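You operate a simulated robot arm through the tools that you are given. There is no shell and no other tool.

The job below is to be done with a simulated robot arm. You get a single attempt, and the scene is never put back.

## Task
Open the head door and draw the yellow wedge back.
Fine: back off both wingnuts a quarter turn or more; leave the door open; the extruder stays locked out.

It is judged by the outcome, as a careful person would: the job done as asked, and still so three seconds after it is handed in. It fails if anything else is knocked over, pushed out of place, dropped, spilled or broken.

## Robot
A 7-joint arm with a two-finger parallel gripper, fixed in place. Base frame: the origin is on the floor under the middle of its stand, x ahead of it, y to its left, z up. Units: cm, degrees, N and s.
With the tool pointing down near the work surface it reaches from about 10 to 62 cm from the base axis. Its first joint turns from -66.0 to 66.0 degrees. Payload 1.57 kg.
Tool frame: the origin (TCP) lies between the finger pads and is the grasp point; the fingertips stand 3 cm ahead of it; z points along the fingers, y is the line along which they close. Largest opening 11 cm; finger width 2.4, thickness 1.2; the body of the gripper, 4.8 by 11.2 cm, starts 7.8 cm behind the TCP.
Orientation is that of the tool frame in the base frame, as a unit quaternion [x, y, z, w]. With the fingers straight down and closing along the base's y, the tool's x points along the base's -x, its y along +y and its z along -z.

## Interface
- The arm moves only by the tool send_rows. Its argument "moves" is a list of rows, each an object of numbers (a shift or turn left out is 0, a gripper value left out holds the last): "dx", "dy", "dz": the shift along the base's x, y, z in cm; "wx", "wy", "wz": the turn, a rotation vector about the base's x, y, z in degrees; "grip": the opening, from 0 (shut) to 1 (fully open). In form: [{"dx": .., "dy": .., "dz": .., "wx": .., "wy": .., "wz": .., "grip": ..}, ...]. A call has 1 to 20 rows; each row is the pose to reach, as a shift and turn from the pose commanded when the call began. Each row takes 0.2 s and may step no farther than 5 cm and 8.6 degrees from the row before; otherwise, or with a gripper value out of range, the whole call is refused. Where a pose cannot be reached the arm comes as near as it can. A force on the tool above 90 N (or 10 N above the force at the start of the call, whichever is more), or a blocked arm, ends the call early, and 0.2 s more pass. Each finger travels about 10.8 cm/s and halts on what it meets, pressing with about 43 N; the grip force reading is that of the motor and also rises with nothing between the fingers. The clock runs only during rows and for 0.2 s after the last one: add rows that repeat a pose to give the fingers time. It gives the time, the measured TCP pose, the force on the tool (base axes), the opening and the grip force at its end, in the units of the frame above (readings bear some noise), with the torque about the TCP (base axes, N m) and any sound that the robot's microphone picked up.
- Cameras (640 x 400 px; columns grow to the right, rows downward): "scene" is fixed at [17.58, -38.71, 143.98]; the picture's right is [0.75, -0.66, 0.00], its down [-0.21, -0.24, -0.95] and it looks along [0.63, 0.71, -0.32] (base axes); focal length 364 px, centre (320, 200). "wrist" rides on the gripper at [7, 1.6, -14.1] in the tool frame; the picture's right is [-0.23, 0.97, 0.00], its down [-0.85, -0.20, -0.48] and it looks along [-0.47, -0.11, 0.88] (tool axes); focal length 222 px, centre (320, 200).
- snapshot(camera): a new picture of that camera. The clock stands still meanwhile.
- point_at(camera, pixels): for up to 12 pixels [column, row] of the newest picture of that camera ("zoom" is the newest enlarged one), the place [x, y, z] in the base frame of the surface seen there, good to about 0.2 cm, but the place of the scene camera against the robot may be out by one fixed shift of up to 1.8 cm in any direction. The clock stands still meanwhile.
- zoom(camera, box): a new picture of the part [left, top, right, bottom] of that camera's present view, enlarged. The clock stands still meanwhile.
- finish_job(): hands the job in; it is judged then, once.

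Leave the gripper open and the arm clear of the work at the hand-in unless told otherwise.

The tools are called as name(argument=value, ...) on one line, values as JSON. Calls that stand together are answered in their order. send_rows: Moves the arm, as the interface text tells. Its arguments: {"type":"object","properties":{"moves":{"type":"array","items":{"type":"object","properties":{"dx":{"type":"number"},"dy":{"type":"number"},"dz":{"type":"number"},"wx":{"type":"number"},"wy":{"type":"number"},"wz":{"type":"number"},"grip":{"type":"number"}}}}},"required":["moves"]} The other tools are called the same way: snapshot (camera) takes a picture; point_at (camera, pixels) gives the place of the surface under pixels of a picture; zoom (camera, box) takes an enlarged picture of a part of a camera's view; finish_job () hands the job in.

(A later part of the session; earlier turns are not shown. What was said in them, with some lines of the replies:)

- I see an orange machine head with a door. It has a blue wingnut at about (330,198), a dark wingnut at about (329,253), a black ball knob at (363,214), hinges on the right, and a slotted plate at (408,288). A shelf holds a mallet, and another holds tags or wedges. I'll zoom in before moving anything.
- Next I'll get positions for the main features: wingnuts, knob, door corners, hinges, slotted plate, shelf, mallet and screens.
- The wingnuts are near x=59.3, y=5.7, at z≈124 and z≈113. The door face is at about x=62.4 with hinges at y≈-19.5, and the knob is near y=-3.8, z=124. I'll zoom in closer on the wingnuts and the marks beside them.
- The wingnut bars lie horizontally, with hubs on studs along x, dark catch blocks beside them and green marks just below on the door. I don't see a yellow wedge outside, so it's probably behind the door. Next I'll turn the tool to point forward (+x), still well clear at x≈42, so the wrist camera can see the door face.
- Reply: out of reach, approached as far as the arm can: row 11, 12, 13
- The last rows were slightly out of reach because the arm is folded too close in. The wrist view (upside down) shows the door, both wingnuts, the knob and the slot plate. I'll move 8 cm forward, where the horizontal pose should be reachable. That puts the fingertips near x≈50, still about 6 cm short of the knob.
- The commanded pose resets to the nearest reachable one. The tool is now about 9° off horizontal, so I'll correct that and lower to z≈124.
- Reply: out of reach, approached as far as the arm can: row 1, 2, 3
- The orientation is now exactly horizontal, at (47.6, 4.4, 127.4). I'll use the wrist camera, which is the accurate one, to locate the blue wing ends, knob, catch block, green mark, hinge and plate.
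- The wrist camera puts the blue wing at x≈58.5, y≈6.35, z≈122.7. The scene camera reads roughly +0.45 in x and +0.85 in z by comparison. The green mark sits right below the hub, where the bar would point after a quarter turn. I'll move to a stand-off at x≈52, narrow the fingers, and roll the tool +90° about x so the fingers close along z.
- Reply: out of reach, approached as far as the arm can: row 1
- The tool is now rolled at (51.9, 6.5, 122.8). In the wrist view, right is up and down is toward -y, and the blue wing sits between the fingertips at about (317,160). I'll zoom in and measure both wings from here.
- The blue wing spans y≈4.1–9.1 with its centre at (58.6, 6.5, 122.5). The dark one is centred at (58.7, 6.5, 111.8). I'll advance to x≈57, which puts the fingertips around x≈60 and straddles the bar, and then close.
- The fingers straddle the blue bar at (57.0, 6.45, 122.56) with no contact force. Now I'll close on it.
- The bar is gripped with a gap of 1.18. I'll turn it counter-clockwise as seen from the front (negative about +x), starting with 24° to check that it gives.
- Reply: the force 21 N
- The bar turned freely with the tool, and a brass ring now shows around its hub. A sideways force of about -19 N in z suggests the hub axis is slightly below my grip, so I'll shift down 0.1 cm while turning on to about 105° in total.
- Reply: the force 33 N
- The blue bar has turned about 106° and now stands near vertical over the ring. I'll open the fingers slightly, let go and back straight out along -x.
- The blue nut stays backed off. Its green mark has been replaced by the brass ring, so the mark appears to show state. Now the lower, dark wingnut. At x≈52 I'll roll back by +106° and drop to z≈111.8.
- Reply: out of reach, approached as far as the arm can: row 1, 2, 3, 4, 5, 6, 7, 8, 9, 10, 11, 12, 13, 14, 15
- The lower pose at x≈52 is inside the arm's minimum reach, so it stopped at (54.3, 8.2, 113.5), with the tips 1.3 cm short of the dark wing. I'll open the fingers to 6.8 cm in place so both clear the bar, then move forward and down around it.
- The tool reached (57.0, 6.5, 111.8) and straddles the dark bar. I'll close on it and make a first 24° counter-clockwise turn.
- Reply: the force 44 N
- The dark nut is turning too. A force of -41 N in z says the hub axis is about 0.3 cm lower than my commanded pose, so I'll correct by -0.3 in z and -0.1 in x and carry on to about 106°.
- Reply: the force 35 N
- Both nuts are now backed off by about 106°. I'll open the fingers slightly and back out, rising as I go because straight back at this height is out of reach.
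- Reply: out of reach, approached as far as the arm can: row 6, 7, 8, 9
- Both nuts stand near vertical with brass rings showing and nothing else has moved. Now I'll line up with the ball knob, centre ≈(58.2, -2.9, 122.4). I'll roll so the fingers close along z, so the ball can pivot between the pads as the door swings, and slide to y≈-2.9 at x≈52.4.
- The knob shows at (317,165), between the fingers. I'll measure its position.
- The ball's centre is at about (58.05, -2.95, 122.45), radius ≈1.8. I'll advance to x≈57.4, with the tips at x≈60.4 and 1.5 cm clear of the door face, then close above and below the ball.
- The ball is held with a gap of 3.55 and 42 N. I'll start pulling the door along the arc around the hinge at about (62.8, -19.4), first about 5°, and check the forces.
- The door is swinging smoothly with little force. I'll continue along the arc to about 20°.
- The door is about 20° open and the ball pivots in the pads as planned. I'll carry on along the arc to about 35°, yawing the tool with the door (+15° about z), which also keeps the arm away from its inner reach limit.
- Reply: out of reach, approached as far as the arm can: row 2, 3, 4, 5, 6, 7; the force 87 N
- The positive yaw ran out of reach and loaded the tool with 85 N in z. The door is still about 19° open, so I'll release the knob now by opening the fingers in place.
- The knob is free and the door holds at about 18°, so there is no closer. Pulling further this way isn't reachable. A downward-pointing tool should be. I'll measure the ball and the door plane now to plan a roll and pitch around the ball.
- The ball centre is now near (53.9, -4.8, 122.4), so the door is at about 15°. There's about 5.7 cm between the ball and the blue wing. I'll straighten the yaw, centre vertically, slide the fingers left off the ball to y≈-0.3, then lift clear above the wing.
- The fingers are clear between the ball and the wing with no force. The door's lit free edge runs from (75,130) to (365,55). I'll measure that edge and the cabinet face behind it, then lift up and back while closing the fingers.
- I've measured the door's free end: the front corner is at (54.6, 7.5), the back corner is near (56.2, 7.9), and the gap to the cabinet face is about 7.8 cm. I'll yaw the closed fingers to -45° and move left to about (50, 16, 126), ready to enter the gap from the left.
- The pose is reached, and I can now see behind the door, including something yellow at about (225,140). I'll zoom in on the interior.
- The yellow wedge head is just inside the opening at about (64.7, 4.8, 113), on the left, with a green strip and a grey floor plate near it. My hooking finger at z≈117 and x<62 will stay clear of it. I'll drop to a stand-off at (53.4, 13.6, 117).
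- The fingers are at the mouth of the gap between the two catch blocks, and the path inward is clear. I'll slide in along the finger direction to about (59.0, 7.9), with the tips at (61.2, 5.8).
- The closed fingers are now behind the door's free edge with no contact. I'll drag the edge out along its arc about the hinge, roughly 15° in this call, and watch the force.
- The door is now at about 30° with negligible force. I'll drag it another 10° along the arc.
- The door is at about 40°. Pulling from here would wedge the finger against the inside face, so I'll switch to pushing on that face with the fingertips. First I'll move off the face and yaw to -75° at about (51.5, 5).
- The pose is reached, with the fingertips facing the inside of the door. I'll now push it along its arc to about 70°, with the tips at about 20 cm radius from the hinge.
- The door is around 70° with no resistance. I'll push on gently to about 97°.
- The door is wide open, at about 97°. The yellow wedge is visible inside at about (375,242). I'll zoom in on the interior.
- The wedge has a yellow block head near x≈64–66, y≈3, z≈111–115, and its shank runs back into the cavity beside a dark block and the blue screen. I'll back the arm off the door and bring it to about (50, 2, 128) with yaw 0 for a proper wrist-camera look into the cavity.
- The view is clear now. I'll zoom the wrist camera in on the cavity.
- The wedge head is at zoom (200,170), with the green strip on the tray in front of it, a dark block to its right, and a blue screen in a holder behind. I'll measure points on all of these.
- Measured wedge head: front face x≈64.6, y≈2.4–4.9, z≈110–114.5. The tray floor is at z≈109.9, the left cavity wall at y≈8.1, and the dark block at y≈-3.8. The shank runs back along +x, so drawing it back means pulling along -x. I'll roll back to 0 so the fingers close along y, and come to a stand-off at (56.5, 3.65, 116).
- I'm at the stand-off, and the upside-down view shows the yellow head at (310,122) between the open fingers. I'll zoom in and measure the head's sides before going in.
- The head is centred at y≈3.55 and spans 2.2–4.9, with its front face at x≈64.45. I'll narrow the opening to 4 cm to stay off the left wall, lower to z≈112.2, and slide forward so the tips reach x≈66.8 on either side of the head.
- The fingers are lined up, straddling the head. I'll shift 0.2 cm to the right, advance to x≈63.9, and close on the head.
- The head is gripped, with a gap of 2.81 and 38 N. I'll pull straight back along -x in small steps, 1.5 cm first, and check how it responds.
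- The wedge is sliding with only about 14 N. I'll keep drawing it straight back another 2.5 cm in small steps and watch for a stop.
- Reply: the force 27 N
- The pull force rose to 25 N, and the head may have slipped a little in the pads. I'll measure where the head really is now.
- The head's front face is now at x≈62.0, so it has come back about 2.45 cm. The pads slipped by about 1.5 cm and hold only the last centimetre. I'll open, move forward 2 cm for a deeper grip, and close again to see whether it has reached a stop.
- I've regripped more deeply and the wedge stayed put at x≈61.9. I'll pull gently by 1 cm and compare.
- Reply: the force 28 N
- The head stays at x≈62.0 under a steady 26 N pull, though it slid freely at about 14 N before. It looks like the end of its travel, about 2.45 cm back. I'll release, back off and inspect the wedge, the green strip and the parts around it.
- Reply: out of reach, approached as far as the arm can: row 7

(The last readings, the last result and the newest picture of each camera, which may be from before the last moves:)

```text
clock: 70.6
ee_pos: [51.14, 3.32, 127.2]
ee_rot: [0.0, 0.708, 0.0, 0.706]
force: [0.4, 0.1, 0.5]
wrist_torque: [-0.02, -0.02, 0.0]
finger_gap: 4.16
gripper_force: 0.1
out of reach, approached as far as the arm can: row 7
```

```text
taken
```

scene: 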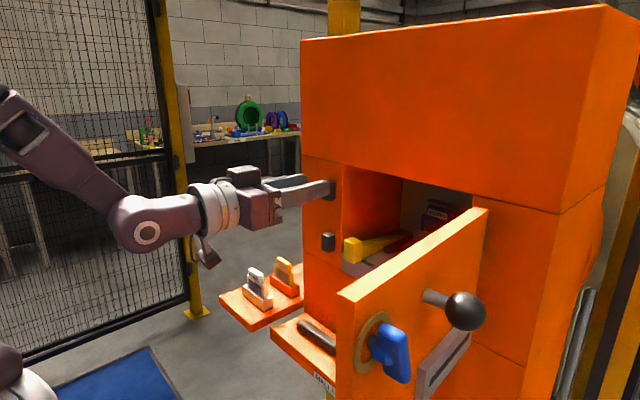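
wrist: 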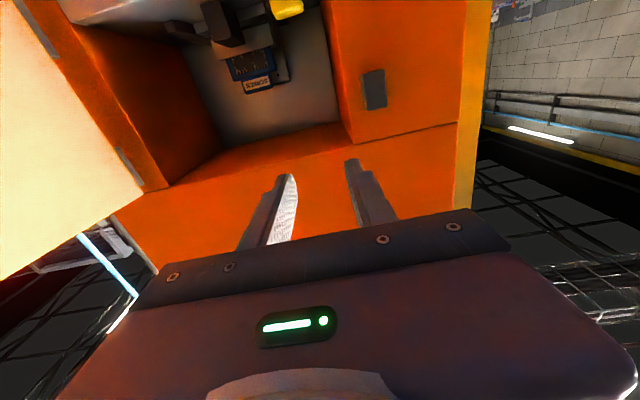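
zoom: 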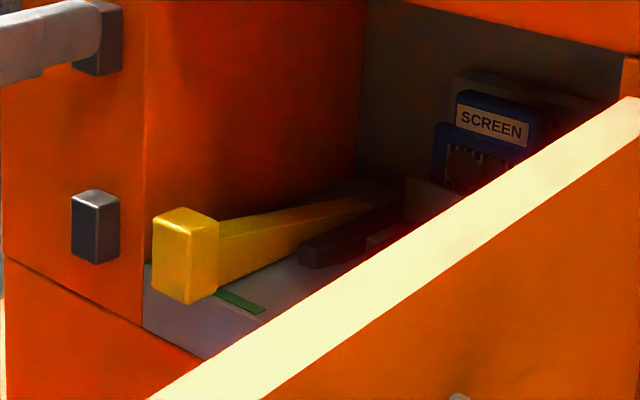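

The wedge head now overhangs the tray front, and its rear face sits about at the green strip. I'll roll back to the +90° viewing pose to compare with the earlier picture and measure accurately.

send_rows(moves=[{"dy": -0.2, "dz": 0.1, "wx": 8.2}, {"dy": -0.4, "dz": 0.2, "wx": 16.4}, {"dy": -0.6, "dz": 0.3, "wx": 24.6}, {"dy": -0.8, "dz": 0.4, "wx": 32.8}, {"dy": -1, "dz": 0.5, "wx": 41}, {"dy": -1.2, "dz": 0.6, "wx": 49.2}, {"dy": -1.3, "dz": 0.7, "wx": 57.4}, {"dy": -1.3, "dz": 0.7, "wx": 65.6}, {"dy": -1.3, "dz": 0.7, "wx": 73.8, "grip": 0.2}, {"dy": -1.3, "dz": 0.7, "wx": 82, "grip": 0.0}, {"dx": -1, "dy": -1.3, "dz": 0.7, "wx": 90, "grip": 0.0}, {"dx": -1, "dy": -1.3, "dz": 0.7, "wx": 90}])

snapshot(camera="wrist")

zoom(camera="wrist", box=[170, 115, 300, 215])

```text
clock: 73.2
ee_pos: [50.13, 2.19, 127.92]
ee_rot: [0.5, 0.499, 0.501, 0.5]
force: [1.0, 0.5, 0.5]
wrist_torque: [-0.01, -0.02, -0.02]
finger_gap: 0.0
gripper_force: 21.1
```

```text
taken
```

wrist: 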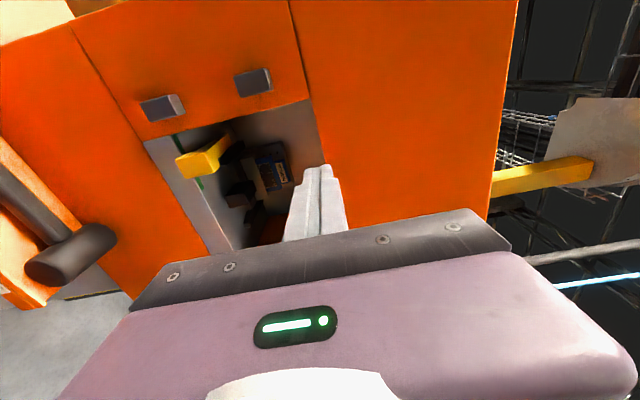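

```text
4.00 times, centred on (235, 165) of wrist
```

zoom: 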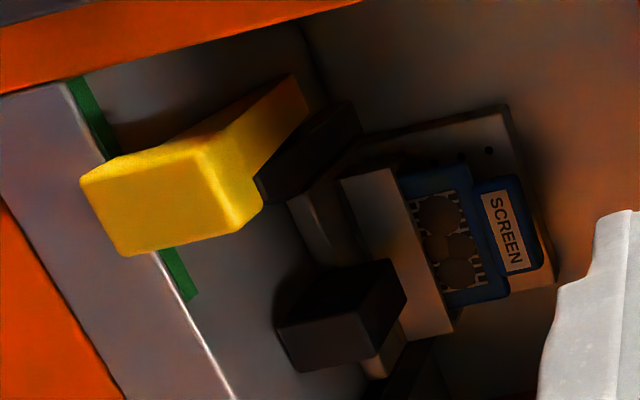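

The head has clearly come out over the tray edge and covers the strip. I'll measure its front, back and top edges against the strip.

point_at(camera="zoom", pixels=[[100, 190], [150, 225], [200, 165], [215, 220], [250, 205], [228, 140], [245, 175], [262, 190], [255, 130], [300, 95], [180, 285], [85, 100]])

zoom(camera="wrist", box=[180, 120, 260, 180])

```text
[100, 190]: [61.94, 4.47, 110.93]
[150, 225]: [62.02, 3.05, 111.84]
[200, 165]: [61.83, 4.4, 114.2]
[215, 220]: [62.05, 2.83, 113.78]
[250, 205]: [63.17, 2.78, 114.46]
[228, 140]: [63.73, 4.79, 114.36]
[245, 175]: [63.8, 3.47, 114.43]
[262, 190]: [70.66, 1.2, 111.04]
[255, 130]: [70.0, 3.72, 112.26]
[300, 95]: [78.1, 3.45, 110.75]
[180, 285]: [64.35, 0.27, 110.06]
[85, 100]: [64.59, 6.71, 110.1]
```

```text
6.67 times, centred on (220, 150) of wrist
```

zoom: 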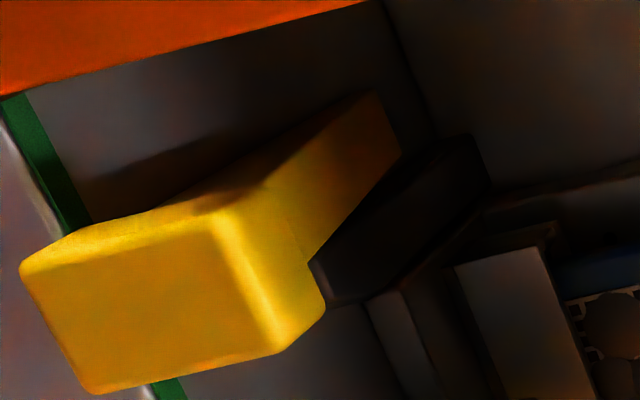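

The head's front face is at x≈62.0, 2.45 cm back from where it started. Its rear face sits over the green strip and it stayed put after release. It slid at about 14 N and then held solid against two separate 25–26 N pulls at the same spot, so I take this as the end of its travel. Now I'll withdraw the arm, starting by rolling back to 0 and rising slightly.

send_rows(moves=[{"dz": 0.4, "wx": -8.2}, {"dz": 0.8, "wx": -16.4}, {"dz": 1.2, "wx": -24.6}, {"dz": 1.6, "wx": -32.8}, {"dz": 2, "wx": -41}, {"dz": 2.4, "wx": -49.2}, {"dz": 2.8, "wx": -57.4}, {"dz": 3.2, "wx": -65.6}, {"dz": 3.6, "wx": -73.8}, {"dz": 4, "wx": -82}, {"dz": 4.4, "wx": -90}, {"dz": 4.4, "wx": -90}])

snapshot(camera="wrist")

```text
clock: 75.8
ee_pos: [50.02, 2.16, 132.35]
ee_rot: [-0.001, 0.707, 0.0, 0.707]
force: [-0.1, 0.6, 0.0]
wrist_torque: [-0.01, 0.02, 0.0]
finger_gap: 0.02
gripper_force: 21.3
```

```text
taken
```

wrist: 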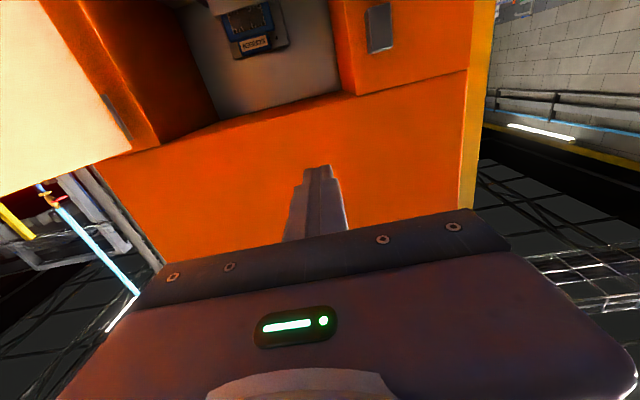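

The roll is back at 0 and clear of everything. Next I'll pitch the tool down and draw back toward the starting pose, opening the gripper once it's well away from the work.

send_rows(moves=[{"dx": -0.5, "dz": 0.3, "wy": 7.5}, {"dx": -1, "dz": 0.6, "wy": 15}, {"dx": -2, "dy": 0.3, "dz": 0.9, "wy": 22.5}, {"dx": -3, "dy": 0.6, "dz": 1.2, "wy": 30}, {"dx": -4, "dy": 0.9, "dz": 1.4, "wy": 37.5}, {"dx": -5, "dy": 1.2, "dz": 1.4, "wy": 45}, {"dx": -6.5, "dy": 1.5, "dz": 1.4, "wy": 52.5}, {"dx": -8, "dy": 1.8, "dz": 1.4, "wy": 60}, {"dx": -9.5, "dy": 2.1, "dz": 1.4, "wy": 67.5}, {"dx": -11, "dy": 2.4, "dz": 1.4, "wy": 75}, {"dx": -12.5, "dy": 2.7, "dz": 1.4, "wy": 82.5}, {"dx": -14, "dy": 2.9, "dz": 1.4, "wy": 90, "grip": 0.5}, {"dx": -14, "dy": 2.9, "dz": 1.4, "wy": 90, "grip": 1.0}, {"dx": -14, "dy": 2.9, "dz": 1.4, "wy": 90, "grip": 1.0}, {"dx": -14, "dy": 2.9, "dz": 1.4, "wy": 90, "grip": 1.0}])

snapshot(camera="scene")

snapshot(camera="wrist")

```text
clock: 79.0
ee_pos: [36.06, 5.24, 133.74]
ee_rot: [-0.001, 1.0, 0.001, -0.001]
force: [-0.1, -0.7, -0.5]
wrist_torque: [0.02, -0.01, 0.0]
finger_gap: 11.01
gripper_force: 0.1
```

```text
taken
```

scene: 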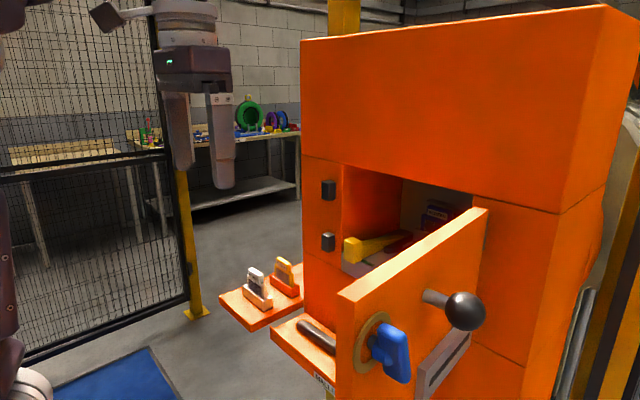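

```text
taken
```

wrist: 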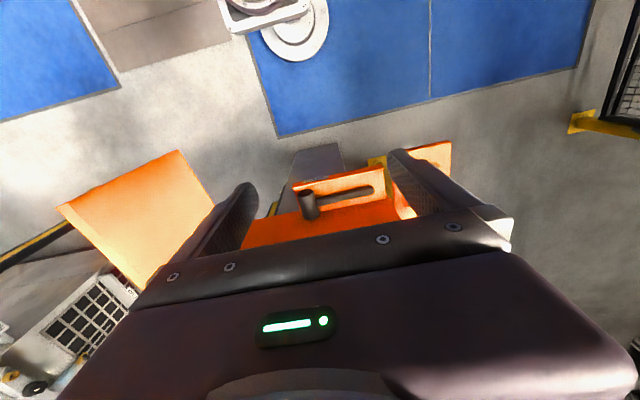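

The arm is back at its starting pose with the gripper open. The mallet and screens are where they were, the door stands open and the wedge is out. As a last check I'll look at the blue nut's angle and confirm the wedge position.

zoom(camera="scene", box=[330, 290, 490, 400])

point_at(camera="scene", pixels=[[388, 330], [402, 378], [375, 345], [360, 345], [350, 250], [465, 310], [340, 300], [480, 212]])

zoom(camera="scene", box=[210, 200, 450, 350])

```text
3.64 times, centred on (410, 345) of scene
```

zoom: 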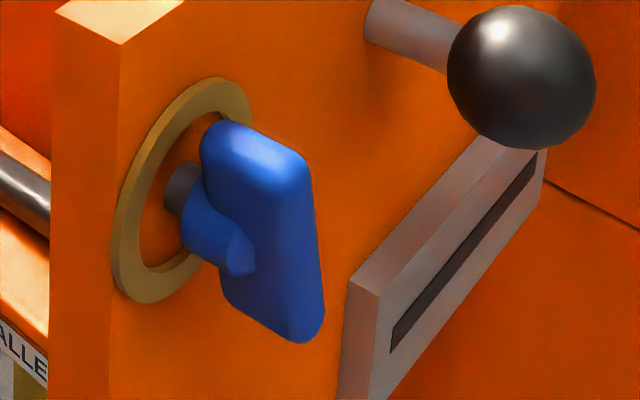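

```text
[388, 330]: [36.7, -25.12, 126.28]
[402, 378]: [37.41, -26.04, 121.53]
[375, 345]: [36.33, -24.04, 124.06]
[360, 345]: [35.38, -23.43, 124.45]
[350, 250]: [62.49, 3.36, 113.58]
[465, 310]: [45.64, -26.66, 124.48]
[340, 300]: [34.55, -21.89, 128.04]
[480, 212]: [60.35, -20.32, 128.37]
```

```text
2.67 times, centred on (330, 275) of scene
```

zoom: 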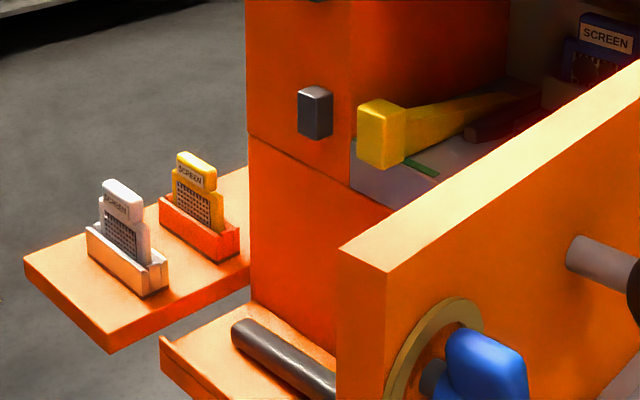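

I've confirmed these points:
- **Blue nut:** its bar is past vertical, about 106° backed off. The dark nut was turned by the same amount.
- **Door:** standing steady at about 97°.
- **Wedge:** drawn back to its stop and staying there, with its rear face at the green line.
- **Everything else:** mallet and screens are where they were, I haven't touched any lockout, and the arm is clear with the gripper open.

I'm handing the job in.

finish_job()

```text
The job is handed in.
```

The head door is open and the yellow wedge is drawn back. I've handed the job in, but no verdict came back.

- **Wingnuts:** both are backed off about 106°, just over a quarter turn. I checked the blue one again at the end. The dark one was out of view by then, but it showed the same tilt when last seen.
- **Door:** it stands open at about 97° and has stayed there since I let go.
- **Wedge:** it came back about 2.45 cm and stayed there when released. I took that as the end of its travel: it slid at about 14 N, then held firm against two pulls of about 25 N. The grip slips at about 25 N, so I couldn't test it harder.
- **Extruder lockout:** I didn't touch anything on the machine except the nuts, knob, door and wedge.
- **Everything else:** the screens are where they were, and the mallet looks undisturbed. The arm is back at its starting pose with the gripper open.

While opening the door, one move went past the arm's reach and put about 85 N on the knob for a moment. I let go and finished opening the door from the inside. I saw no damage.
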